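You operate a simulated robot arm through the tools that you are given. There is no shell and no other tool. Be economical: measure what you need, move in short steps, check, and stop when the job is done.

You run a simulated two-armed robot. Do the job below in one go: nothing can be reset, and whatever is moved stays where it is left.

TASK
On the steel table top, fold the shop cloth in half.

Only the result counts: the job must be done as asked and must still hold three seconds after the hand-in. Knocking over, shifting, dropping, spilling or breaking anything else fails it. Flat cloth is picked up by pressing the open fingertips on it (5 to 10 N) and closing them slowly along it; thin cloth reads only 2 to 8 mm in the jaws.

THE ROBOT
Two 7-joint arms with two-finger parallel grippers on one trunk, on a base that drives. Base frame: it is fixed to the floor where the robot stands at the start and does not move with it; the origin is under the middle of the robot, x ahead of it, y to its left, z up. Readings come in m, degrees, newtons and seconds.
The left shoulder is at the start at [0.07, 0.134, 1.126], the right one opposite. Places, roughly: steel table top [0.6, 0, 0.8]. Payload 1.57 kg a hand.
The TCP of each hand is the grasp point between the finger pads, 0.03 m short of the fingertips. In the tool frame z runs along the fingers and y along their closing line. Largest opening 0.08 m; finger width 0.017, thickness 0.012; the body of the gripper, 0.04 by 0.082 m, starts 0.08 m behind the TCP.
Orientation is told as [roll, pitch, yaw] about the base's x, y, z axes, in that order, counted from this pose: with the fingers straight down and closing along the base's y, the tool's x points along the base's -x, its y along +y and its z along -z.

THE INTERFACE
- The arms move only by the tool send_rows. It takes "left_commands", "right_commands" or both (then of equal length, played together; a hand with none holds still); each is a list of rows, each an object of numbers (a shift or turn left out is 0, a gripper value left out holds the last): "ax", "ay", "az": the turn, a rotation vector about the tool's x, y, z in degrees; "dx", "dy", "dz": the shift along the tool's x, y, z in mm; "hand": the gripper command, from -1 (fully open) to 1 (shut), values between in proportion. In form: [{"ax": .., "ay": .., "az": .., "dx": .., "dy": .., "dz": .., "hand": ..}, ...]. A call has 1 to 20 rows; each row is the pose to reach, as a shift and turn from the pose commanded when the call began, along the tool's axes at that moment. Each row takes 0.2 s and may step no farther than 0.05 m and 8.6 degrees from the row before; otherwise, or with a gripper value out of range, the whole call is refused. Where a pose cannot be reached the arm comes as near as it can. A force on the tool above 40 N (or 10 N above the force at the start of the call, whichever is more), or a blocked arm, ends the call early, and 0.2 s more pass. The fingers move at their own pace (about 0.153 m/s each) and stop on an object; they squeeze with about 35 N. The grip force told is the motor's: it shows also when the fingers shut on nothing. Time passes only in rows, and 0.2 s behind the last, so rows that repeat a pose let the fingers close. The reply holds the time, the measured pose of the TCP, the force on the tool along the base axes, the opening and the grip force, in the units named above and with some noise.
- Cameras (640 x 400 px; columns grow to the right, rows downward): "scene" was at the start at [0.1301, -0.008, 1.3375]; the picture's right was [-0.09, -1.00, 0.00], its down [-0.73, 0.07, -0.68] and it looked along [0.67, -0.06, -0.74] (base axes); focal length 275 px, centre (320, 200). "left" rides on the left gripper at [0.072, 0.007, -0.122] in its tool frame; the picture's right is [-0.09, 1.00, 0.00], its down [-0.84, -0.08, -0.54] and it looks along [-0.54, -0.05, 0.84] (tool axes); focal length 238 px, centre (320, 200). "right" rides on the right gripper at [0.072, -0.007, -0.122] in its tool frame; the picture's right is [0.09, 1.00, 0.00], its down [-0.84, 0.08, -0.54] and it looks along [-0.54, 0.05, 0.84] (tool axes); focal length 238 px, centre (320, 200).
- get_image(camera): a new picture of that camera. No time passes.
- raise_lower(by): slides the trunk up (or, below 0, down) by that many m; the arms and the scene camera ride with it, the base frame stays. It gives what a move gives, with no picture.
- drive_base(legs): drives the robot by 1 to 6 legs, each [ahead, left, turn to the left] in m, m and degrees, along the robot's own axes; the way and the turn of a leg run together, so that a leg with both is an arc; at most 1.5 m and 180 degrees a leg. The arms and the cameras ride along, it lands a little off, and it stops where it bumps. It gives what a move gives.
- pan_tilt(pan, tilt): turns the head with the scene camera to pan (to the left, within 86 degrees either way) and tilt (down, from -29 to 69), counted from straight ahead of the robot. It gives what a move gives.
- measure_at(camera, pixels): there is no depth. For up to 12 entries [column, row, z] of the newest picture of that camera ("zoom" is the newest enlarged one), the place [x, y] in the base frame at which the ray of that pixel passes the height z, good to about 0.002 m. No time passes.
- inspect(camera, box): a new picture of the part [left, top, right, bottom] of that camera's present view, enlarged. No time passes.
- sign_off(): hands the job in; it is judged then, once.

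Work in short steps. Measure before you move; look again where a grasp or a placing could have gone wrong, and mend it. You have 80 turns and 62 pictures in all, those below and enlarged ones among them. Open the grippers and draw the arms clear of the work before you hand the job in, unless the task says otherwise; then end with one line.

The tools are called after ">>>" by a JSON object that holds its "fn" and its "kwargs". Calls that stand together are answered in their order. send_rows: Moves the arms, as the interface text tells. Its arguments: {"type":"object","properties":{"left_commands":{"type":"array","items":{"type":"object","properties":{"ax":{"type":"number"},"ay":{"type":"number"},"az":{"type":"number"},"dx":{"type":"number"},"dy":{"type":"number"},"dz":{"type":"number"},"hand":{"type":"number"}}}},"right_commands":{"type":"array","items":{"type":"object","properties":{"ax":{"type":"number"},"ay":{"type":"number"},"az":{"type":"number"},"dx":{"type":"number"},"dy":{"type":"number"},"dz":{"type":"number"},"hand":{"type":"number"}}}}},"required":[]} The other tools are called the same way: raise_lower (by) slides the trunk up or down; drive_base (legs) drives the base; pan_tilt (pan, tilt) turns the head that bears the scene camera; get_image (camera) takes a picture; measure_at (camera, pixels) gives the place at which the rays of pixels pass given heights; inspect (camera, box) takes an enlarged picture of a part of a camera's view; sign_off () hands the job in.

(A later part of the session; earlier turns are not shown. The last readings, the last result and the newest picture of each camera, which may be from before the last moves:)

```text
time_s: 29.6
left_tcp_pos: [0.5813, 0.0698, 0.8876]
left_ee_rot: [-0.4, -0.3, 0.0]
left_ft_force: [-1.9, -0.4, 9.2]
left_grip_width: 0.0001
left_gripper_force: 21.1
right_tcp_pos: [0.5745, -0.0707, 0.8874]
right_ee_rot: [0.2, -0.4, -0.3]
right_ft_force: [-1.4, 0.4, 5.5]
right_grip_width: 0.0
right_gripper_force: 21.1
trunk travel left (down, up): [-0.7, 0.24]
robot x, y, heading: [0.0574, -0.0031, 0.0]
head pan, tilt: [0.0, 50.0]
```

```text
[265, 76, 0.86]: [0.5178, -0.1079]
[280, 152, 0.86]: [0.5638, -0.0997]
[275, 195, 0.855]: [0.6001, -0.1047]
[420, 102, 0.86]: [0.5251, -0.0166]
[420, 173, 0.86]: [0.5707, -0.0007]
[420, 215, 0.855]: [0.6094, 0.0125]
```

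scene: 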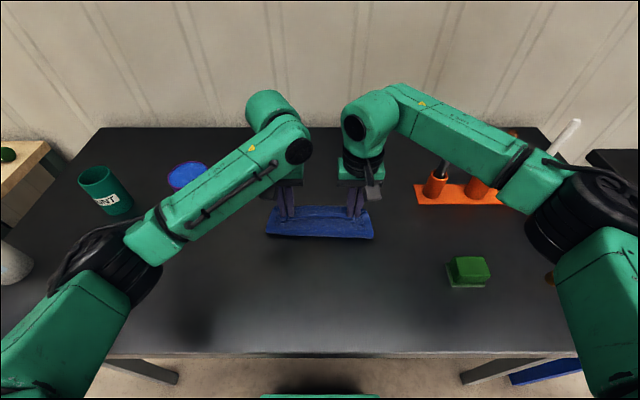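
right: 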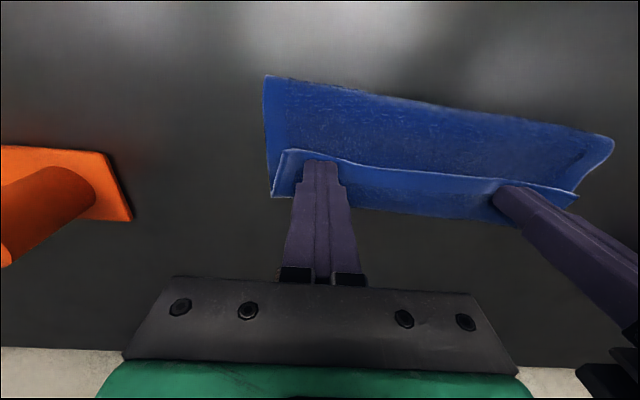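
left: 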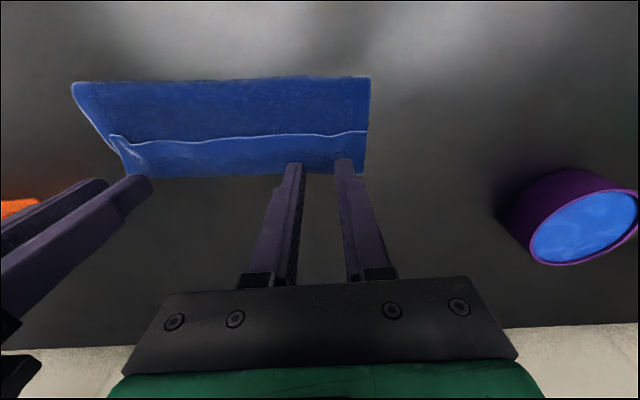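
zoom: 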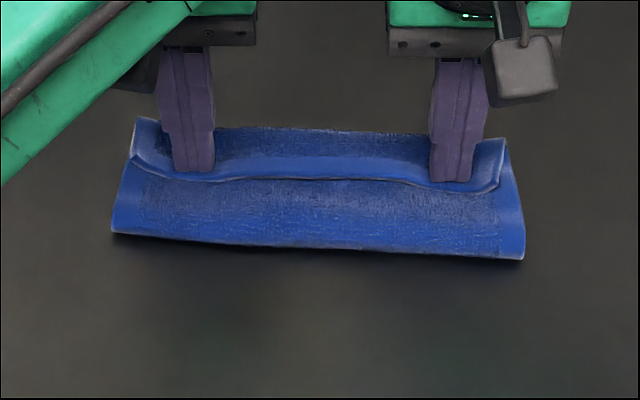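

The whole cloth slid 38 mm instead, so dragging won't help. New plan: pinch the folded-back hem, lift the whole cloth hanging, and lay it in a zig-zag (bottom edge near the robot, middle away, hem back). Then the held hem ends pointing outward. First I lift, half-open and look.

>>> {"fn": "send_rows", "kwargs": {"left_commands": [{"dz": -8}, {"dz": -18, "hand": 0}, {"dz": -18, "dx": -6, "dy": 2}, {"dz": -18, "dx": -6, "dy": 2}], "right_commands": [{"dz": -8}, {"dz": -18, "hand": 0}, {"dz": -18, "dx": -4, "dy": 0}, {"dz": -18, "dx": -4, "dy": 0}]}}

>>> {"fn": "get_image", "kwargs": {"camera": "right"}}

>>> {"fn": "get_image", "kwargs": {"camera": "left"}}

```text
time_s: 30.6
left_tcp_pos: [0.5906, 0.0724, 0.9045]
left_ee_rot: [-0.3, 0.0, 0.0]
left_ft_force: [0.5, 0.1, -0.7]
left_grip_width: 0.04
left_gripper_force: 0.1
right_tcp_pos: [0.5798, -0.0713, 0.9047]
right_ee_rot: [0.1, -0.2, -0.2]
right_ft_force: [0.2, -0.9, 0.2]
right_grip_width: 0.0402
right_gripper_force: 0.1
trunk travel left (down, up): [-0.7, 0.24]
robot x, y, heading: [0.0623, -0.0001, -0.0]
head pan, tilt: [0.0, 50.0]
```

```text
29 pictures are left
```

right: 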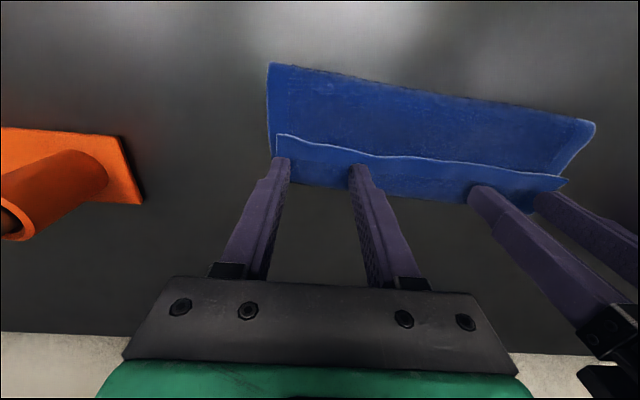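

```text
28 pictures are left
```

left: 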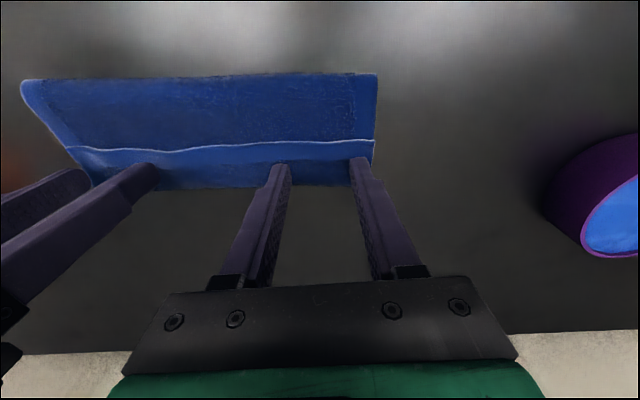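

>>> {"fn": "measure_at", "kwargs": {"camera": "left", "pixels": [[373, 140, 0.86], [300, 142, 0.86], [373, 165, 0.856], [376, 75, 0.86]]}}

>>> {"fn": "measure_at", "kwargs": {"camera": "right", "pixels": [[277, 135, 0.86], [340, 150, 0.86], [310, 188, 0.856], [269, 64, 0.86]]}}

```text
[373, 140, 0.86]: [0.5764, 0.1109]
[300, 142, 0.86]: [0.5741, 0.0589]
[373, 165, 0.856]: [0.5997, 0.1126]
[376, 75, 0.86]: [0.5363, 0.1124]
```

```text
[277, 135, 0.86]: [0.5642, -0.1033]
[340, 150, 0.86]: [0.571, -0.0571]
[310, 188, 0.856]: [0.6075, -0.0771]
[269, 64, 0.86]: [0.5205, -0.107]
```

Fingertips are 12–15 mm inside the strip's edge. Descend to light contact.

>>> {"fn": "send_rows", "kwargs": {"left_commands": [{"dz": 6}, {"dz": 12}, {"dz": 15}, {"dz": 16}], "right_commands": [{"dz": 6, "dx": -2}, {"dz": 12, "dx": -2}, {"dz": 15, "dx": -2}, {"dz": 16.5, "dx": -2}]}}

```text
time_s: 31.6
left_tcp_pos: [0.5888, 0.0726, 0.8886]
left_ee_rot: [-0.3, -0.2, 0.0]
left_ft_force: [0.4, 0.1, 3.5]
left_grip_width: 0.0396
left_gripper_force: 0.1
right_tcp_pos: [0.5821, -0.0719, 0.8894]
right_ee_rot: [0.2, -0.3, -0.3]
right_ft_force: [0.2, 0.2, 3.2]
right_grip_width: 0.0398
right_gripper_force: 0.1
trunk travel left (down, up): [-0.7, 0.24]
robot x, y, heading: [0.059, 0.0006, -0.1]
head pan, tilt: [0.0, 50.0]
```

3 N each; I press 0.6 mm more and close slowly.

>>> {"fn": "send_rows", "kwargs": {"left_commands": [{"dz": 0.6, "hand": 0}, {"dz": 0.6, "hand": 0.08}, {"dz": 0.6, "hand": 0.16}, {"dz": 0.6, "hand": 0.24}, {"dz": 0.6, "hand": 0.32}, {"dz": 0.6, "hand": 0.4}, {"dz": 0.6, "hand": 0.48}, {"dz": 0.6, "hand": 0.56}, {"dz": 0.6, "hand": 0.64}, {"dz": 0.6, "hand": 0.72}, {"dz": 0.6, "hand": 0.8}, {"dz": 0.6, "hand": 0.88}, {"dz": 0.6, "hand": 0.94}, {"dz": 0.6, "hand": 1}, {"dz": 0.6, "hand": 1}, {"dz": 0.6, "hand": 1}], "right_commands": [{"dz": 0.6, "hand": 0}, {"dz": 0.6, "hand": 0.08}, {"dz": 0.6, "hand": 0.16}, {"dz": 0.6, "hand": 0.24}, {"dz": 0.6, "hand": 0.32}, {"dz": 0.6, "hand": 0.4}, {"dz": 0.6, "hand": 0.48}, {"dz": 0.6, "hand": 0.56}, {"dz": 0.6, "hand": 0.64}, {"dz": 0.6, "hand": 0.72}, {"dz": 0.6, "hand": 0.8}, {"dz": 0.6, "hand": 0.88}, {"dz": 0.6, "hand": 0.94}, {"dz": 0.6, "hand": 1}, {"dz": 0.6, "hand": 1}, {"dz": 0.6, "hand": 1}]}}

>>> {"fn": "get_image", "kwargs": {"camera": "right"}}

```text
time_s: 35.0
left_tcp_pos: [0.5897, 0.0721, 0.887]
left_ee_rot: [-0.3, -0.2, 0.0]
left_ft_force: [0.3, 0.3, 9.3]
left_grip_width: 0.0093
left_gripper_force: 28.0
right_tcp_pos: [0.5803, -0.0709, 0.8882]
right_ee_rot: [0.2, -0.3, -0.3]
right_ft_force: [0.2, 0.8, 1.8]
right_grip_width: 0.0001
right_gripper_force: 21.6
trunk travel left (down, up): [-0.7, 0.24]
robot x, y, heading: [0.0632, -0.0052, 0.1]
head pan, tilt: [0.0, 50.0]
```

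```text
27 pictures are left
```

right: 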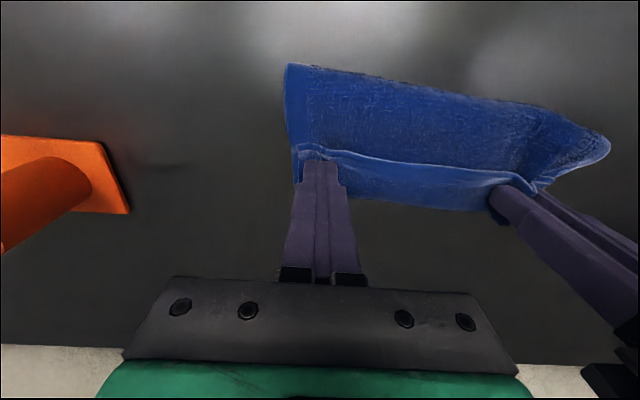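

The left took four thicknesses (9.3 mm) and the right none. I release, lift both clear and look before trying an anchored unroll.

>>> {"fn": "send_rows", "kwargs": {"left_commands": [{"dz": 0, "hand": 0.5}, {"dz": 0, "hand": 0.2}, {"dz": -10}, {"dz": -25}, {"dz": -45}, {"dz": -45}], "right_commands": [{"dz": -5}, {"dz": -10}, {"dz": -18}, {"dz": -30}, {"dz": -45}, {"dz": -45}]}}

>>> {"fn": "get_image", "kwargs": {"camera": "right"}}

>>> {"fn": "get_image", "kwargs": {"camera": "left"}}

>>> {"fn": "inspect", "kwargs": {"camera": "scene", "box": [240, 160, 400, 260]}}

```text
time_s: 36.4
left_tcp_pos: [0.5893, 0.0727, 0.932]
left_ee_rot: [-0.2, -0.1, 0.0]
left_ft_force: [0.9, 0.0, -0.2]
left_grip_width: 0.032
left_gripper_force: 0.0
right_tcp_pos: [0.5824, -0.0726, 0.9324]
right_ee_rot: [0.2, -0.1, -0.2]
right_ft_force: [0.7, 0.5, -0.1]
right_grip_width: 0.0002
right_gripper_force: 21.6
trunk travel left (down, up): [-0.7, 0.24]
robot x, y, heading: [0.0596, 0.0018, 0.1]
head pan, tilt: [0.0, 50.0]
```

```text
26 pictures are left
```

right: 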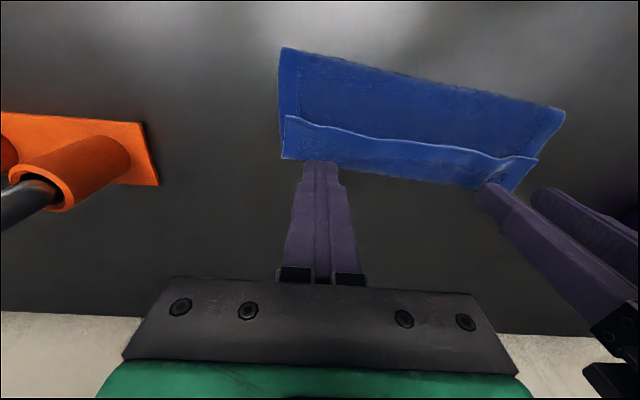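

```text
25 pictures are left
```

left: 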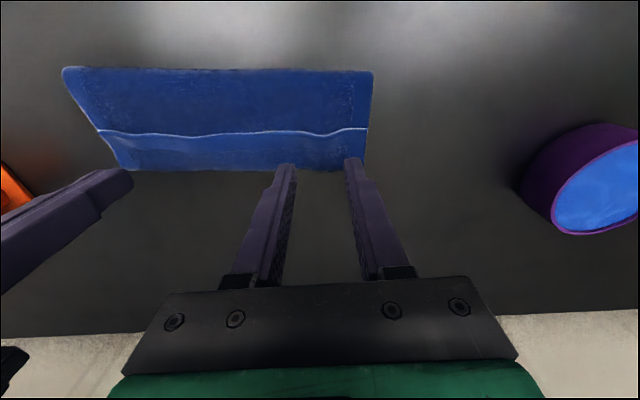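

```text
4.00 times, centred on (320, 210) of scene
```

zoom: 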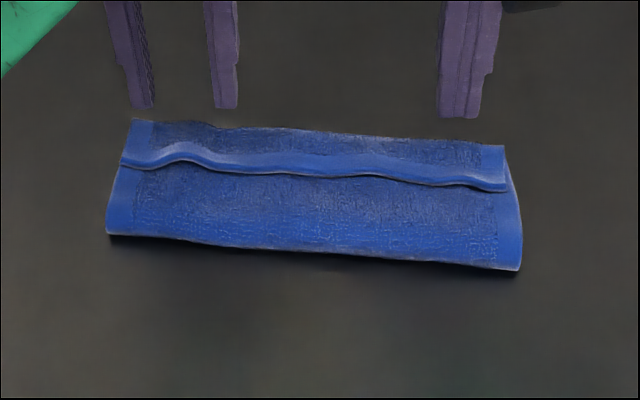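

The strip relaxes back elastically. New approach: pinch both layers near the fold line, lift so the strip drops open under gravity, and lay it back down trailing outward. The hem will then lie single on the bare table, edge outward, easy to regrasp. I measure the fold line.

>>> {"fn": "measure_at", "kwargs": {"camera": "left", "pixels": [[372, 71, 0.86], [320, 70, 0.86], [215, 68, 0.86], [366, 128, 0.86]]}}

>>> {"fn": "measure_at", "kwargs": {"camera": "right", "pixels": [[281, 48, 0.86], [330, 61, 0.86], [420, 80, 0.86], [285, 117, 0.86]]}}

```text
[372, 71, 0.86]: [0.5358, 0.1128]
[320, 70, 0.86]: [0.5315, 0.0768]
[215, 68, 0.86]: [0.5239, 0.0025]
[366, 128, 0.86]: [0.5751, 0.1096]
```

```text
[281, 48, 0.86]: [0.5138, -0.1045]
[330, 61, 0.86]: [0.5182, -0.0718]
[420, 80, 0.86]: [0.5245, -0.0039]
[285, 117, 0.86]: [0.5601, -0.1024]
```

>>> {"fn": "send_rows", "kwargs": {"left_commands": [{"dx": 15, "hand": 0}, {"dx": 30, "dz": 8}, {"dx": 44, "dz": 18}, {"dx": 44, "dz": 30}, {"dx": 44, "dz": 38}, {"dx": 44, "dz": 42}, {"dx": 44, "dz": 44}], "right_commands": [{"dx": 15, "hand": 0}, {"dx": 30, "dz": 8}, {"dx": 50, "dz": 18}, {"dx": 50, "dz": 30}, {"dx": 50, "dz": 38}, {"dx": 50, "dz": 42}, {"dx": 50, "dz": 44}]}}

```text
time_s: 38.0
left_tcp_pos: [0.5454, 0.0718, 0.8894]
left_ee_rot: [-0.4, -0.1, 0.0]
left_ft_force: [-0.6, 0.2, 1.8]
left_grip_width: 0.0402
left_gripper_force: 0.1
right_tcp_pos: [0.5317, -0.0721, 0.8889]
right_ee_rot: [0.1, -0.3, -0.3]
right_ft_force: [0.7, 0.5, 2.0]
right_grip_width: 0.0399
right_gripper_force: 0.0
trunk travel left (down, up): [-0.7, 0.24]
robot x, y, heading: [0.0583, 0.003, 0.0]
head pan, tilt: [0.0, 50.0]
```

Contact starts at z≈0.889 (2 N); I press about 1.8 mm more and hold to check the force.

>>> {"fn": "send_rows", "kwargs": {"left_commands": [{"dz": 1}, {"dz": 2}, {"dz": 2}], "right_commands": [{"dz": 1}, {"dz": 1.8}, {"dz": 1.8}]}}

```text
time_s: 38.8
left_tcp_pos: [0.5452, 0.0727, 0.8867]
left_ee_rot: [-0.3, -0.1, 0.0]
left_ft_force: [0.0, -0.1, 4.2]
left_grip_width: 0.04
left_gripper_force: 0.0
right_tcp_pos: [0.5318, -0.0722, 0.8888]
right_ee_rot: [0.2, -0.4, -0.4]
right_ft_force: [0.5, 0.2, 4.8]
right_grip_width: 0.0396
right_gripper_force: 0.1
trunk travel left (down, up): [-0.7, 0.24]
robot x, y, heading: [0.0592, 0.0012, -0.1]
head pan, tilt: [0.0, 50.0]
```

>>> {"fn": "send_rows", "kwargs": {"left_commands": [{"dz": 1, "hand": 0}, {"dz": 1.2, "hand": 0.08}, {"dz": 1.2, "hand": 0.16}, {"dz": 1.2, "hand": 0.24}, {"dz": 1.2, "hand": 0.32}, {"dz": 1.2, "hand": 0.4}, {"dz": 1.2, "hand": 0.48}, {"dz": 1.2, "hand": 0.56}, {"dz": 1.2, "hand": 0.64}, {"dz": 1.2, "hand": 0.72}, {"dz": 1.2, "hand": 0.8}, {"dz": 1.2, "hand": 0.88}, {"dz": 1.2, "hand": 0.94}, {"dz": 1.2, "hand": 1}, {"dz": 1.2, "hand": 1}, {"dz": 1.2, "hand": 1}], "right_commands": [{"dz": 1, "hand": 0}, {"dz": 1.2, "hand": 0.08}, {"dz": 1.2, "hand": 0.16}, {"dz": 1.2, "hand": 0.24}, {"dz": 1.2, "hand": 0.32}, {"dz": 1.2, "hand": 0.4}, {"dz": 1.2, "hand": 0.48}, {"dz": 1.2, "hand": 0.56}, {"dz": 1.2, "hand": 0.64}, {"dz": 1.2, "hand": 0.72}, {"dz": 1.2, "hand": 0.8}, {"dz": 1.2, "hand": 0.88}, {"dz": 1.2, "hand": 0.94}, {"dz": 1.2, "hand": 1}, {"dz": 1.2, "hand": 1}, {"dz": 1.2, "hand": 1}]}}

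>>> {"fn": "get_image", "kwargs": {"camera": "right"}}

```text
time_s: 42.2
left_tcp_pos: [0.5441, 0.0725, 0.8863]
left_ee_rot: [-0.4, -0.1, 0.0]
left_ft_force: [-0.8, -10.1, 8.9]
left_grip_width: 0.0072
left_gripper_force: 26.4
right_tcp_pos: [0.5295, -0.0709, 0.8873]
right_ee_rot: [0.2, -0.5, -0.3]
right_ft_force: [0.7, 10.8, 6.4]
right_grip_width: 0.0042
right_gripper_force: 24.9
trunk travel left (down, up): [-0.7, 0.24]
robot x, y, heading: [0.0591, 0.0006, 0.2]
head pan, tilt: [0.0, 50.0]
```

```text
23 pictures are left
```

right: 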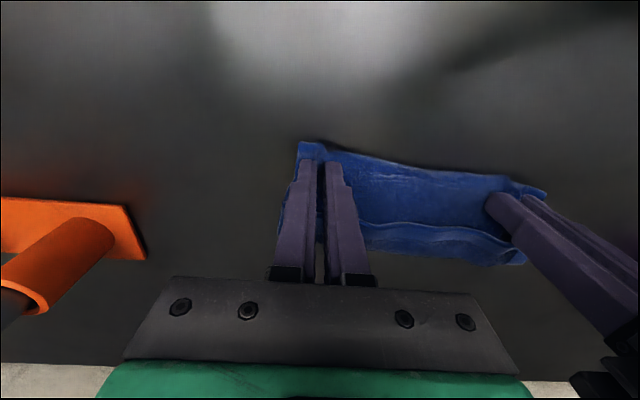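

Both hold (7.2 and 4.2 mm). I lift slowly to hang the cloth, moving a bit toward the robot, and look.

>>> {"fn": "send_rows", "kwargs": {"left_commands": [{"dz": -8, "dy": -2}, {"dz": -18, "dy": -3}, {"dz": -28, "dy": -3}, {"dz": -38, "dy": -3}, {"dz": -48, "dy": -3}, {"dz": -58, "dx": 4, "dy": -3}, {"dz": -68, "dx": 8, "dy": -3}, {"dz": -78, "dx": 12, "dy": -3}, {"dz": -88, "dx": 16, "dy": -3}, {"dz": -98, "dx": 20, "dy": -3}, {"dz": -108, "dx": 24, "dy": -3}, {"dz": -118, "dx": 28, "dy": -3}, {"dz": -128, "dx": 32, "dy": -3}, {"dz": -138, "dx": 36, "dy": -3}, {"dz": -142, "dx": 40, "dy": -3}, {"dz": -142, "dx": 40, "dy": -3}, {"dz": -142, "dx": 40, "dy": -3}], "right_commands": [{"dz": -8, "dy": 2}, {"dz": -18, "dy": 3}, {"dz": -28, "dy": 3}, {"dz": -38, "dy": 3}, {"dz": -48, "dy": 3}, {"dz": -58, "dx": 4, "dy": 3}, {"dz": -68, "dx": 8, "dy": 3}, {"dz": -78, "dx": 12, "dy": 3}, {"dz": -88, "dx": 16, "dy": 3}, {"dz": -98, "dx": 20, "dy": 3}, {"dz": -108, "dx": 24, "dy": 3}, {"dz": -118, "dx": 28, "dy": 3}, {"dz": -128, "dx": 32, "dy": 3}, {"dz": -138, "dx": 36, "dy": 3}, {"dz": -142, "dx": 40, "dy": 3}, {"dz": -142, "dx": 40, "dy": 3}, {"dz": -142, "dx": 40, "dy": 3}]}}

>>> {"fn": "get_image", "kwargs": {"camera": "right"}}

>>> {"fn": "inspect", "kwargs": {"camera": "scene", "box": [220, 130, 420, 255]}}

```text
time_s: 45.8
left_tcp_pos: [0.5056, 0.0703, 1.0269]
left_ee_rot: [-0.3, -0.2, 0.0]
left_ft_force: [-0.5, -4.2, -0.2]
left_grip_width: 0.0065
left_gripper_force: 26.6
right_tcp_pos: [0.4916, -0.0679, 1.0268]
right_ee_rot: [0.1, -0.2, -0.3]
right_ft_force: [0.0, 3.9, 0.3]
right_grip_width: 0.0039
right_gripper_force: 24.2
trunk travel left (down, up): [-0.7, 0.24]
robot x, y, heading: [0.0616, -0.0031, -0.2]
head pan, tilt: [0.0, 50.0]
```

```text
22 pictures are left
```

right: 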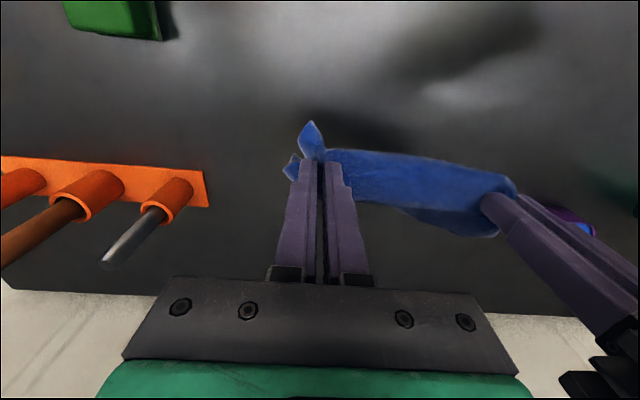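

```text
3.20 times, centred on (320, 192) of scene
```

zoom: 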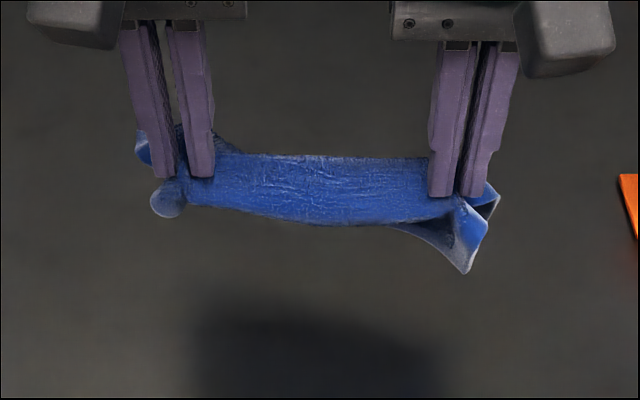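

The cloth hangs freely. I jolt it gently to let the strip drop, then lower it while drawing the hands toward the robot so both tails lay out away from it.

>>> {"fn": "send_rows", "kwargs": {"left_commands": [{"dz": -25}, {"dz": 5}, {"dz": -25}, {"dz": 5}, {"dz": 5}, {"dz": 15, "dx": 3}, {"dz": 25, "dx": 8}, {"dz": 35, "dx": 15}, {"dz": 45, "dx": 25}, {"dz": 55, "dx": 36}, {"dz": 66, "dx": 48}, {"dz": 77, "dx": 60}, {"dz": 88, "dx": 72}, {"dz": 99, "dx": 84}, {"dz": 110, "dx": 94}, {"dz": 120, "dx": 102}, {"dz": 128, "dx": 110}, {"dz": 134, "dx": 116}, {"dz": 138, "dx": 122}, {"dz": 139, "dx": 124}], "right_commands": [{"dz": -25}, {"dz": 5}, {"dz": -25}, {"dz": 5}, {"dz": 5}, {"dz": 15, "dx": 3}, {"dz": 25, "dx": 8}, {"dz": 35, "dx": 15}, {"dz": 45, "dx": 25}, {"dz": 55, "dx": 36}, {"dz": 66, "dx": 48}, {"dz": 77, "dx": 60}, {"dz": 88, "dx": 72}, {"dz": 99, "dx": 84}, {"dz": 110, "dx": 94}, {"dz": 120, "dx": 102}, {"dz": 128, "dx": 110}, {"dz": 134, "dx": 116}, {"dz": 138, "dx": 122}, {"dz": 139, "dx": 124}]}}

>>> {"fn": "get_image", "kwargs": {"camera": "right"}}

>>> {"fn": "inspect", "kwargs": {"camera": "scene", "box": [220, 180, 420, 305]}}

```text
time_s: 50.0
left_tcp_pos: [0.3813, 0.0695, 0.8889]
left_ee_rot: [-0.3, -0.1, 0.0]
left_ft_force: [0.0, -3.0, 1.8]
left_grip_width: 0.0066
left_gripper_force: 25.8
right_tcp_pos: [0.3684, -0.0687, 0.8882]
right_ee_rot: [0.2, -0.2, -0.3]
right_ft_force: [0.9, 2.6, 3.4]
right_grip_width: 0.0032
right_gripper_force: 24.5
trunk travel left (down, up): [-0.7, 0.24]
robot x, y, heading: [0.0595, 0.0024, 0.1]
head pan, tilt: [0.0, 50.0]
```

```text
20 pictures are left
```

right: 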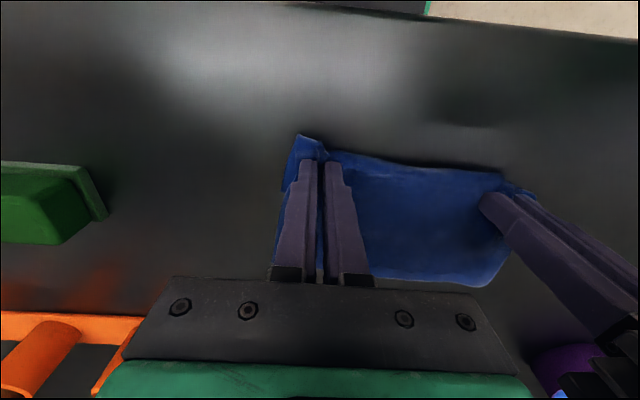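

```text
3.20 times, centred on (320, 242) of scene
```

zoom: 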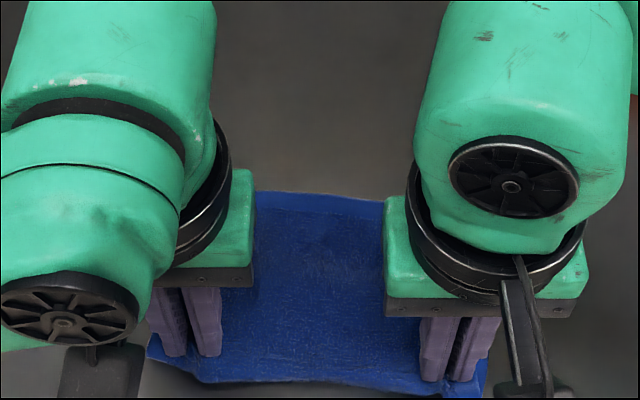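

The strip has dropped open: the top layer now runs smoothly to a flat hem. I release, lift and measure.

>>> {"fn": "send_rows", "kwargs": {"left_commands": [{"hand": 0.6}, {"hand": 0.2}, {"dz": -5, "hand": 0}, {"dz": -20}, {"dz": -40}, {"dz": -50}], "right_commands": [{"hand": 0.6}, {"hand": 0.2}, {"dz": -5, "hand": 0}, {"dz": -20}, {"dz": -40}, {"dz": -50}]}}

>>> {"fn": "get_image", "kwargs": {"camera": "right"}}

>>> {"fn": "get_image", "kwargs": {"camera": "left"}}

```text
time_s: 51.4
left_tcp_pos: [0.3816, 0.0705, 0.9394]
left_ee_rot: [-0.3, -0.1, 0.0]
left_ft_force: [0.3, -0.3, -0.2]
left_grip_width: 0.0402
left_gripper_force: 0.2
right_tcp_pos: [0.3687, -0.068, 0.9384]
right_ee_rot: [0.1, -0.2, -0.3]
right_ft_force: [0.5, -1.0, -0.5]
right_grip_width: 0.04
right_gripper_force: 0.1
trunk travel left (down, up): [-0.7, 0.24]
robot x, y, heading: [0.0578, -0.0036, -0.0]
head pan, tilt: [0.0, 50.0]
```

```text
18 pictures are left
```

right: 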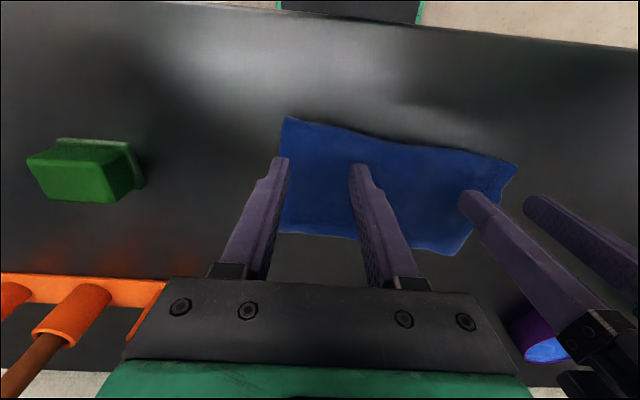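

```text
17 pictures are left
```

left: 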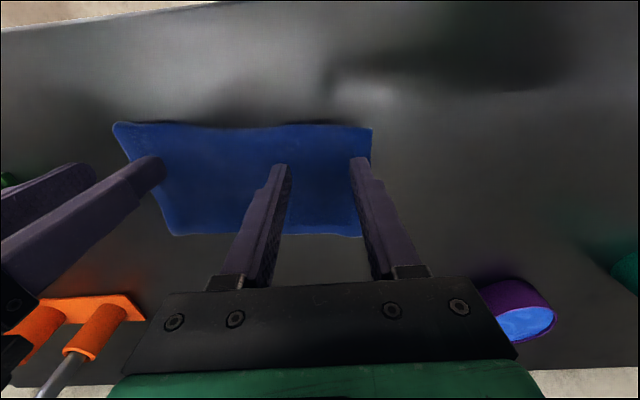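

>>> {"fn": "measure_at", "kwargs": {"camera": "left", "pixels": [[371, 127, 0.86], [116, 124, 0.86], [362, 237, 0.854], [175, 234, 0.854], [245, 127, 0.86]]}}

>>> {"fn": "measure_at", "kwargs": {"camera": "right", "pixels": [[286, 118, 0.86], [515, 165, 0.86], [279, 231, 0.854], [455, 254, 0.854], [400, 140, 0.86]]}}

>>> {"fn": "inspect", "kwargs": {"camera": "right", "box": [250, 100, 530, 275]}}

```text
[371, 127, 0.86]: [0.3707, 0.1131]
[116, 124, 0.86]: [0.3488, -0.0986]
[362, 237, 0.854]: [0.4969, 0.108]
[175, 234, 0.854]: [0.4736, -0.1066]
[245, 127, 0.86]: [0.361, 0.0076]
```

```text
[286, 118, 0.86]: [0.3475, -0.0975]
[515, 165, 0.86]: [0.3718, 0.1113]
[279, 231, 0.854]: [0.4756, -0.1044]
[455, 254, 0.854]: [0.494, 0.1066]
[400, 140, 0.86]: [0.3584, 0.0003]
```

```text
2.29 times, centred on (390, 188) of right
```

zoom: 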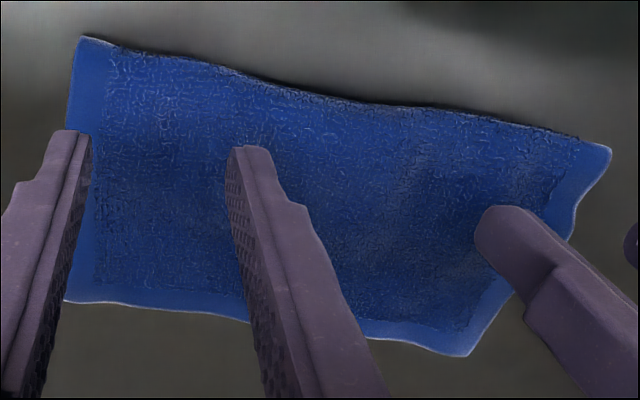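

Now the strip lies flat: hem at x≈0.496 (left) / 0.475 (right), fold at 0.371 / 0.348, i.e. top layer 0.126 and about 0.056 underneath. I move over the hem (14 mm inside) to regrasp, single layer on bare table.

>>> {"fn": "send_rows", "kwargs": {"left_commands": [{"dx": -20}, {"dx": -40}, {"dx": -60}, {"dx": -80}, {"dx": -97, "dz": 5}, {"dx": -97, "dz": 20}, {"dx": -97, "dz": 35}, {"dx": -97, "dz": 45}, {"dx": -97, "dz": 50}, {"dx": -97, "dz": 53}], "right_commands": [{"dx": -20}, {"dx": -40}, {"dx": -60}, {"dx": -80}, {"dx": -96, "dz": 5}, {"dx": -96, "dz": 20, "dy": -3}, {"dx": -96, "dz": 35, "dy": -3}, {"dx": -96, "dz": 44, "dy": -3}, {"dx": -96, "dz": 49, "dy": -3}, {"dx": -96, "dz": 52, "dy": -3}]}}

>>> {"fn": "get_image", "kwargs": {"camera": "right"}}

>>> {"fn": "get_image", "kwargs": {"camera": "left"}}

```text
time_s: 53.6
left_tcp_pos: [0.4793, 0.0695, 0.8843]
left_ee_rot: [-0.3, -0.1, 0.0]
left_ft_force: [0.7, -0.1, 0.3]
left_grip_width: 0.0402
left_gripper_force: 0.1
right_tcp_pos: [0.4645, -0.0709, 0.887]
right_ee_rot: [0.2, -0.3, -0.4]
right_ft_force: [-0.5, -0.2, -0.2]
right_grip_width: 0.0401
right_gripper_force: 0.0
trunk travel left (down, up): [-0.7, 0.24]
robot x, y, heading: [0.0592, 0.0003, 0.1]
head pan, tilt: [0.0, 50.0]
```

```text
15 pictures are left
```

right: 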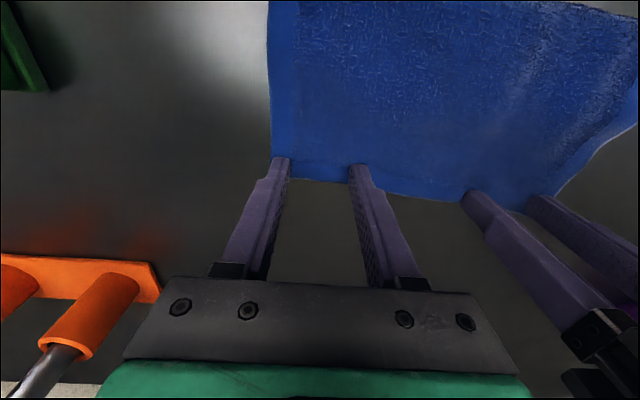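

```text
14 pictures are left
```

left: 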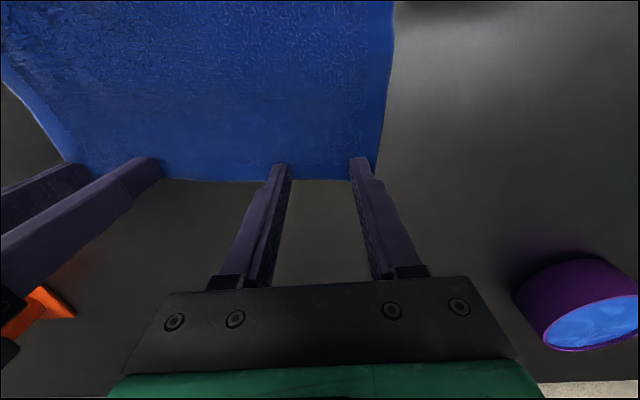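

Both fingertip pairs are over the hem. I press to light force.

>>> {"fn": "send_rows", "kwargs": {"left_commands": [{"dz": 0.7}, {"dz": 1.3}, {"dz": 1.3}], "right_commands": [{"dz": 1.5}, {"dz": 2.6}, {"dz": 2.6}]}}

```text
time_s: 54.4
left_tcp_pos: [0.4791, 0.0692, 0.8843]
left_ee_rot: [-0.4, -0.1, 0.0]
left_ft_force: [-0.5, 0.6, 1.6]
left_grip_width: 0.0402
left_gripper_force: 0.1
right_tcp_pos: [0.464, -0.072, 0.8837]
right_ee_rot: [0.2, -0.3, -0.3]
right_ft_force: [0.1, -1.1, 3.1]
right_grip_width: 0.0402
right_gripper_force: 0.0
trunk travel left (down, up): [-0.7, 0.24]
robot x, y, heading: [0.0634, 0.0009, 0.2]
head pan, tilt: [0.0, 50.0]
```

>>> {"fn": "send_rows", "kwargs": {"left_commands": [{"dz": 0.5}, {"dz": 0.8}, {"dz": 0.8}], "right_commands": [{"dz": 0.4}, {"dz": 0.5}, {"dz": 0.5}]}}

```text
time_s: 55.2
left_tcp_pos: [0.4786, 0.0689, 0.8837]
left_ee_rot: [-0.5, -0.1, 0.0]
left_ft_force: [1.7, -0.5, 5.2]
left_grip_width: 0.04
left_gripper_force: 0.0
right_tcp_pos: [0.4637, -0.0712, 0.883]
right_ee_rot: [0.2, -0.4, -0.3]
right_ft_force: [0.3, 0.8, 3.6]
right_grip_width: 0.0399
right_gripper_force: 0.0
trunk travel left (down, up): [-0.7, 0.24]
robot x, y, heading: [0.0578, 0.0002, 0.0]
head pan, tilt: [0.0, 50.0]
```

About 5 and 4 N; a touch more on both, then close slowly.

>>> {"fn": "send_rows", "kwargs": {"left_commands": [{"dz": 0.2, "hand": 0}, {"dz": 0.3, "hand": 0.08}, {"dz": 0.3, "hand": 0.16}, {"dz": 0.3, "hand": 0.24}, {"dz": 0.3, "hand": 0.32}, {"dz": 0.3, "hand": 0.4}, {"dz": 0.3, "hand": 0.48}, {"dz": 0.3, "hand": 0.56}, {"dz": 0.3, "hand": 0.64}, {"dz": 0.3, "hand": 0.72}, {"dz": 0.3, "hand": 0.8}, {"dz": 0.3, "hand": 0.88}, {"dz": 0.3, "hand": 0.94}, {"dz": 0.3, "hand": 1}, {"dz": 0.3, "hand": 1}, {"dz": 0.3, "hand": 1}], "right_commands": [{"dz": 0.3, "hand": 0}, {"dz": 0.4, "hand": 0.08}, {"dz": 0.4, "hand": 0.16}, {"dz": 0.4, "hand": 0.24}, {"dz": 0.4, "hand": 0.32}, {"dz": 0.4, "hand": 0.4}, {"dz": 0.4, "hand": 0.48}, {"dz": 0.4, "hand": 0.56}, {"dz": 0.4, "hand": 0.64}, {"dz": 0.4, "hand": 0.72}, {"dz": 0.4, "hand": 0.8}, {"dz": 0.4, "hand": 0.88}, {"dz": 0.4, "hand": 0.94}, {"dz": 0.4, "hand": 1}, {"dz": 0.4, "hand": 1}, {"dz": 0.4, "hand": 1}]}}

```text
time_s: 58.6
left_tcp_pos: [0.4775, 0.0676, 0.8828]
left_ee_rot: [-0.4, -0.1, -0.1]
left_ft_force: [-1.8, -16.4, 10.0]
left_grip_width: 0.0045
left_gripper_force: 25.2
right_tcp_pos: [0.4617, -0.0709, 0.8838]
right_ee_rot: [0.2, -0.3, -0.2]
right_ft_force: [1.8, 16.7, 5.5]
right_grip_width: 0.0039
right_gripper_force: 24.8
trunk travel left (down, up): [-0.7, 0.24]
robot x, y, heading: [0.0622, 0.0013, 0.1]
head pan, tilt: [0.0, 50.0]
```

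Both hold the single layer (4.5 and 3.9 mm). I lift and carry the hem back toward the robot, to above the future fold line (x≈0.33), to lay the bottom half out.

>>> {"fn": "send_rows", "kwargs": {"left_commands": [{"dz": -10, "dy": -2}, {"dx": 4, "dz": -22, "dy": -4}, {"dx": 10, "dz": -35, "dy": -4}, {"dx": 18, "dz": -47, "dy": -4}, {"dx": 27, "dz": -59, "dy": -4}, {"dx": 37, "dz": -69, "dy": -4}, {"dx": 48, "dz": -78, "dy": -4}, {"dx": 60, "dz": -85, "dy": -4}, {"dx": 72, "dz": -90, "dy": -4}, {"dx": 84, "dz": -93, "dy": -4}, {"dx": 96, "dz": -94, "dy": -4}, {"dx": 108, "dz": -93, "dy": -4}, {"dx": 120, "dz": -90, "dy": -4}, {"dx": 132, "dz": -86, "dy": -4}, {"dx": 142, "dz": -82, "dy": -4}, {"dx": 146, "dz": -80, "dy": -4}, {"dx": 146, "dz": -80, "dy": -4}], "right_commands": [{"dz": -10, "dy": 2}, {"dx": 4, "dz": -22, "dy": 4}, {"dx": 10, "dz": -35, "dy": 4}, {"dx": 18, "dz": -47, "dy": 4}, {"dx": 27, "dz": -59, "dy": 4}, {"dx": 37, "dz": -69, "dy": 4}, {"dx": 48, "dz": -78, "dy": 4}, {"dx": 60, "dz": -85, "dy": 4}, {"dx": 72, "dz": -90, "dy": 4}, {"dx": 84, "dz": -93, "dy": 4}, {"dx": 96, "dz": -94, "dy": 4}, {"dx": 108, "dz": -93, "dy": 4}, {"dx": 120, "dz": -90, "dy": 4}, {"dx": 132, "dz": -86, "dy": 4}, {"dx": 142, "dz": -82, "dy": 4}, {"dx": 146, "dz": -80, "dy": 4}, {"dx": 146, "dz": -80, "dy": 4}]}}

>>> {"fn": "get_image", "kwargs": {"camera": "left"}}

>>> {"fn": "get_image", "kwargs": {"camera": "right"}}

```text
time_s: 62.2
left_tcp_pos: [0.3698, 0.065, 0.9766]
left_ee_rot: [-0.4, -0.1, -0.1]
left_ft_force: [-5.3, -14.3, -2.0]
left_grip_width: 0.0038
left_gripper_force: 25.0
left hand out of reach, approached as far as the arm can: row 13, 14, 15, 16, 17
right_tcp_pos: [0.3181, -0.066, 0.9623]
right_ee_rot: [0.2, -0.3, -0.3]
right_ft_force: [6.0, 14.0, 1.5]
right_grip_width: 0.0039
right_gripper_force: 24.3
trunk travel left (down, up): [-0.7, 0.24]
robot x, y, heading: [0.0599, -0.0024, 0.0]
head pan, tilt: [0.0, 50.0]
```

```text
13 pictures are left
```

left: 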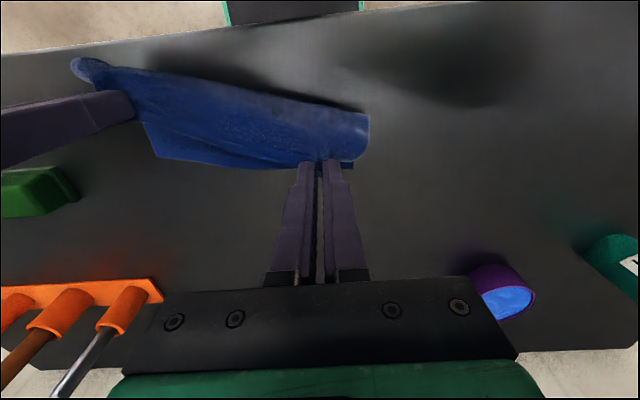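

```text
12 pictures are left
```

right: 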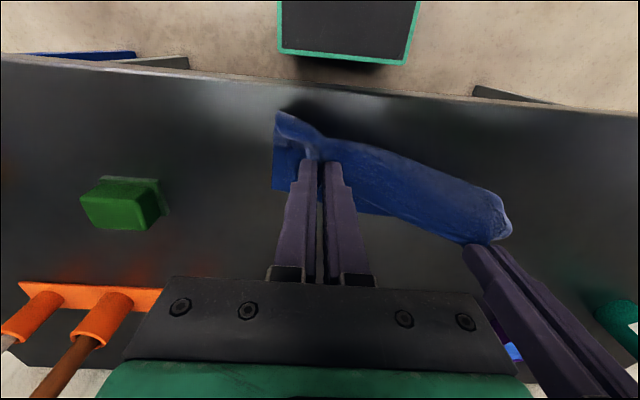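

The left arm reached its near limit at x≈0.37 while the right went on, twisting the cloth. I bring the right hand forward again and nudge the left slightly to learn its commanded pose.

>>> {"fn": "send_rows", "kwargs": {"left_commands": [{}, {}, {"dx": -5}, {"dx": -10}, {"dx": -10}], "right_commands": [{"dx": -10}, {"dx": -20, "dz": -5}, {"dx": -30, "dz": -10}, {"dx": -38, "dz": -14}, {"dx": -38, "dz": -14}]}}

```text
time_s: 63.4
left_tcp_pos: [0.3804, 0.0666, 0.9766]
left_ee_rot: [-0.3, -0.1, 0.0]
left_ft_force: [-0.5, -5.2, 1.0]
left_grip_width: 0.0032
left_gripper_force: 24.1
right_tcp_pos: [0.3551, -0.0668, 0.9773]
right_ee_rot: [0.1, -0.2, -0.3]
right_ft_force: [1.7, 4.6, 0.3]
right_grip_width: 0.0034
right_gripper_force: 24.8
trunk travel left (down, up): [-0.7, 0.24]
robot x, y, heading: [0.0601, 0.0004, -0.0]
head pan, tilt: [0.0, 50.0]
```

The left command follows the real pose. I set the right 8 mm forward to match the cloth's slant, then drive back 0.05 m to carry the hem over the target fold line.

>>> {"fn": "send_rows", "kwargs": {"left_commands": [{}, {}], "right_commands": [{"dx": -5}, {"dx": -8}]}}

>>> {"fn": "drive_base", "kwargs": {"legs": [[-0.05, 0, 0]]}}

>>> {"fn": "get_image", "kwargs": {"camera": "left"}}

```text
time_s: 64.0
left_tcp_pos: [0.38, 0.0667, 0.9769]
left_ee_rot: [-0.2, -0.1, 0.0]
left_ft_force: [-0.9, -4.0, -0.2]
left_grip_width: 0.0031
left_gripper_force: 24.5
right_tcp_pos: [0.3636, -0.0671, 0.9773]
right_ee_rot: [0.1, -0.2, -0.4]
right_ft_force: [0.8, 4.2, 1.2]
right_grip_width: 0.0037
right_gripper_force: 24.7
trunk travel left (down, up): [-0.7, 0.24]
robot x, y, heading: [0.0661, 0.0019, -0.1]
head pan, tilt: [0.0, 50.0]
```

```text
time_s: 64.9
left_tcp_pos: [0.3322, 0.0664, 0.9756]
left_ee_rot: [-0.3, 0.1, 0.1]
left_ft_force: [0.1, -4.0, 0.9]
left_grip_width: 0.003
left_gripper_force: 24.8
right_tcp_pos: [0.3165, -0.0672, 0.9754]
right_ee_rot: [0.3, -0.1, -0.2]
right_ft_force: [1.2, 3.8, 0.3]
right_grip_width: 0.0038
right_gripper_force: 24.5
trunk travel left (down, up): [-0.7, 0.24]
robot x, y, heading: [0.0094, 0.0027, 0.1]
head pan, tilt: [0.0, 50.0]
```

```text
11 pictures are left
```

left: 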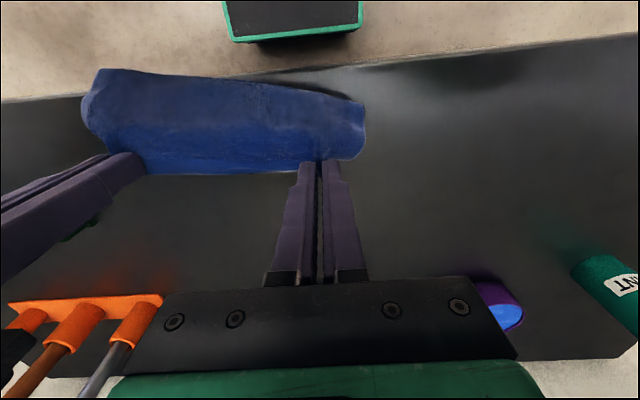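

I check where the bottom edge could be: the lower cloth boundary near (240,174) in the left picture.

>>> {"fn": "measure_at", "kwargs": {"camera": "left", "pixels": [[240, 175, 0.852], [240, 175, 0.945], [240, 83, 0.87], [240, 83, 0.9], [355, 160, 0.852]]}}

>>> {"fn": "inspect", "kwargs": {"camera": "right", "box": [200, 80, 560, 305]}}

>>> {"fn": "get_image", "kwargs": {"camera": "scene"}}

```text
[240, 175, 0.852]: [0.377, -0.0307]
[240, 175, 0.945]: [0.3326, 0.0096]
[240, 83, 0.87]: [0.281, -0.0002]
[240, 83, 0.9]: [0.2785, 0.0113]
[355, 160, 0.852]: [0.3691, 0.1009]
```

```text
1.78 times, centred on (380, 192) of right
```

zoom: 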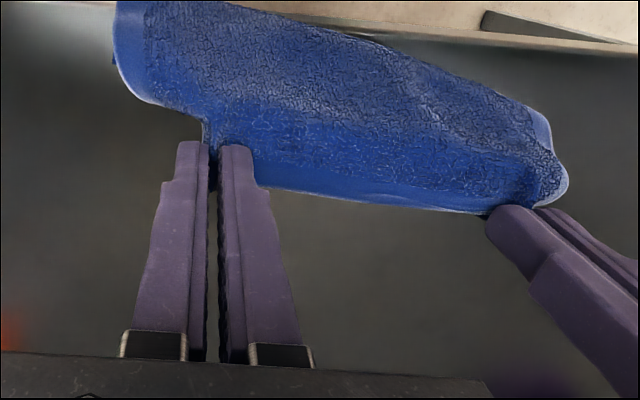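

```text
9 pictures are left
```

scene: 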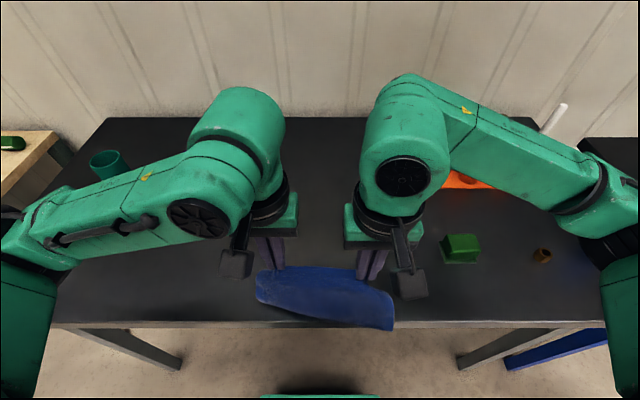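

The bottom edge slid along and is now hidden below the held hem (x<0.377); the cloth forms a C open away from the robot, which is the wanted fold. I lower while moving outward to h≈30 mm and look where the bottom edge shows.

>>> {"fn": "send_rows", "kwargs": {"left_commands": [{"dx": -4, "dz": 6}, {"dx": -9, "dz": 12}, {"dx": -15, "dz": 18}, {"dx": -21, "dz": 24}, {"dx": -27, "dz": 30}, {"dx": -33, "dz": 36}, {"dx": -39, "dz": 42}, {"dx": -45, "dz": 48}, {"dx": -50, "dz": 54}, {"dx": -55, "dz": 60}, {"dx": -60, "dz": 65}, {"dx": -60, "dz": 65}], "right_commands": [{"dx": -4, "dz": 6}, {"dx": -9, "dz": 12}, {"dx": -15, "dz": 18}, {"dx": -21, "dz": 24}, {"dx": -27, "dz": 30}, {"dx": -33, "dz": 36}, {"dx": -39, "dz": 42}, {"dx": -45, "dz": 48}, {"dx": -50, "dz": 54}, {"dx": -55, "dz": 60}, {"dx": -60, "dz": 65}, {"dx": -60, "dz": 65}]}}

>>> {"fn": "get_image", "kwargs": {"camera": "left"}}

```text
time_s: 67.5
left_tcp_pos: [0.3901, 0.0668, 0.9116]
left_ee_rot: [-0.5, 0.0, 0.0]
left_ft_force: [-1.0, -2.3, 0.1]
left_grip_width: 0.0028
left_gripper_force: 24.5
right_tcp_pos: [0.3742, -0.0674, 0.9102]
right_ee_rot: [0.1, -0.2, -0.2]
right_ft_force: [-0.1, 3.1, 0.3]
right_grip_width: 0.0035
right_gripper_force: 24.5
trunk travel left (down, up): [-0.7, 0.24]
robot x, y, heading: [0.0109, -0.003, -0.1]
head pan, tilt: [0.0, 50.0]
```

```text
8 pictures are left
```

left: 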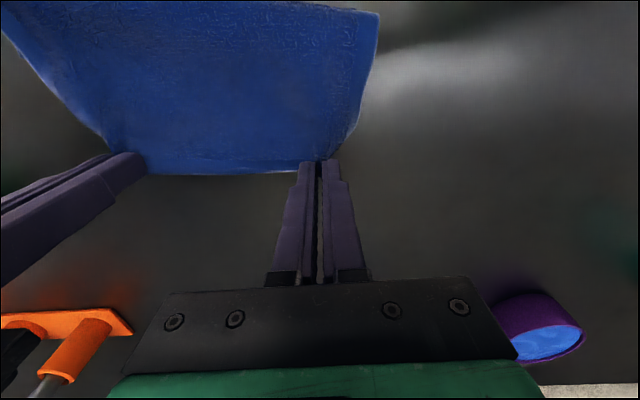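

>>> {"fn": "measure_at", "kwargs": {"camera": "left", "pixels": [[377, 14, 0.875], [300, 6, 0.875], [240, 174, 0.882], [240, 174, 0.852]]}}

>>> {"fn": "get_image", "kwargs": {"camera": "right"}}

```text
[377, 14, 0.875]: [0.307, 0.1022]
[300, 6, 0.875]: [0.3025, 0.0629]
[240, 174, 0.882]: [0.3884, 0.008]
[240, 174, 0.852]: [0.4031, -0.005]
```

```text
7 pictures are left
```

right: 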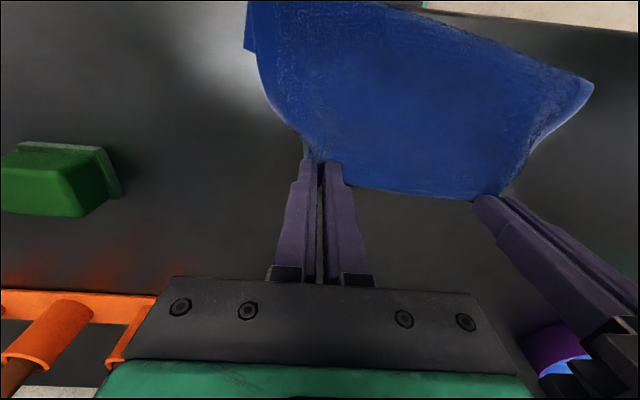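

In the right picture a bottom-layer corner pokes out at (247,50). I measure it.

>>> {"fn": "measure_at", "kwargs": {"camera": "right", "pixels": [[247, 50, 0.853], [255, 53, 0.853], [246, 5, 0.86], [590, 85, 0.87], [330, 183, 0.88]]}}

>>> {"fn": "inspect", "kwargs": {"camera": "right", "box": [220, 0, 620, 250]}}

```text
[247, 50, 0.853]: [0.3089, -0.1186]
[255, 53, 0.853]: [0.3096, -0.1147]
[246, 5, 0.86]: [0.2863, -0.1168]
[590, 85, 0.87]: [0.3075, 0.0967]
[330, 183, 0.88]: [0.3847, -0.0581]
```

```text
1.60 times, centred on (420, 125) of right
```

zoom: 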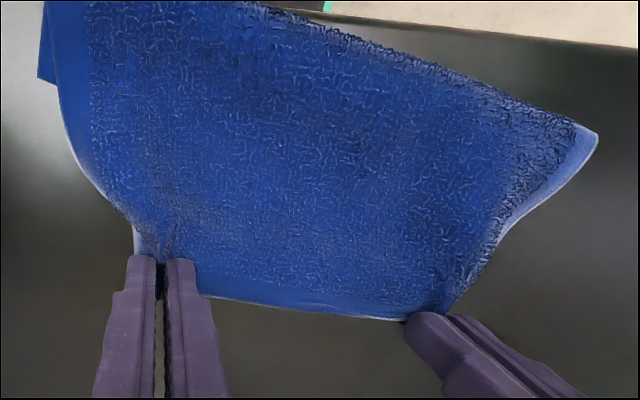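

The bottom layer slid along: only about 0.05 m lies underneath. I hang the whole cloth by the hem instead, then set its bottom edge down at x≈0.47 and lead the hands back toward the robot so the lower half lays out flat.

>>> {"fn": "send_rows", "kwargs": {"left_commands": [{"dx": -3, "dz": -12}, {"dx": -8, "dz": -26}, {"dx": -15, "dz": -40}, {"dx": -22, "dz": -54}, {"dx": -30, "dz": -68}, {"dx": -38, "dz": -82}, {"dx": -46, "dz": -96}, {"dx": -54, "dz": -110}, {"dx": -62, "dz": -124}, {"dx": -70, "dz": -138}, {"dx": -76, "dz": -152}, {"dx": -80, "dz": -164}, {"dx": -80, "dz": -172}, {"dx": -80, "dz": -172}, {"dx": -80, "dz": -172}, {"dx": -80, "dz": -172}], "right_commands": [{"dx": -3, "dz": -12}, {"dx": -8, "dz": -26}, {"dx": -15, "dz": -40}, {"dx": -22, "dz": -54}, {"dx": -30, "dz": -68}, {"dx": -38, "dz": -82}, {"dx": -46, "dz": -96}, {"dx": -54, "dz": -110}, {"dx": -62, "dz": -124}, {"dx": -70, "dz": -138}, {"dx": -78, "dz": -152}, {"dx": -86, "dz": -164}, {"dx": -92, "dz": -172}, {"dx": -95, "dz": -172}, {"dx": -95, "dz": -172}, {"dx": -95, "dz": -172}]}}

>>> {"fn": "inspect", "kwargs": {"camera": "scene", "box": [200, 130, 440, 280]}}

```text
time_s: 70.9
left_tcp_pos: [0.4706, 0.0674, 1.0833]
left_ee_rot: [-0.4, 0.0, 0.0]
left_ft_force: [-0.7, -5.3, -0.6]
left_grip_width: 0.0031
left_gripper_force: 24.2
right_tcp_pos: [0.4698, -0.0678, 1.0844]
right_ee_rot: [0.3, -0.2, -0.3]
right_ft_force: [0.1, 4.2, 0.3]
right_grip_width: 0.0037
right_gripper_force: 24.8
trunk travel left (down, up): [-0.7, 0.24]
robot x, y, heading: [0.0091, 0.0016, 0.1]
head pan, tilt: [0.0, 50.0]
```

```text
2.67 times, centred on (320, 205) of scene
```

zoom: 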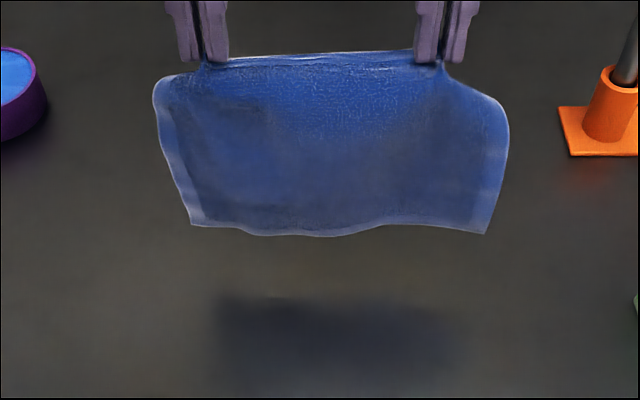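

It hangs straight and open. I check the bottom edge's place.

>>> {"fn": "measure_at", "kwargs": {"camera": "zoom", "pixels": [[200, 224, 0.88], [335, 235, 0.88], [485, 232, 0.88], [335, 235, 0.9], [335, 235, 0.92]]}}

```text
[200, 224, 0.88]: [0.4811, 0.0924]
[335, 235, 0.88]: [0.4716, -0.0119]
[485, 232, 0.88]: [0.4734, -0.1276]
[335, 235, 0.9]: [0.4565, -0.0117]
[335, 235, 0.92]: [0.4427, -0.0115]
```

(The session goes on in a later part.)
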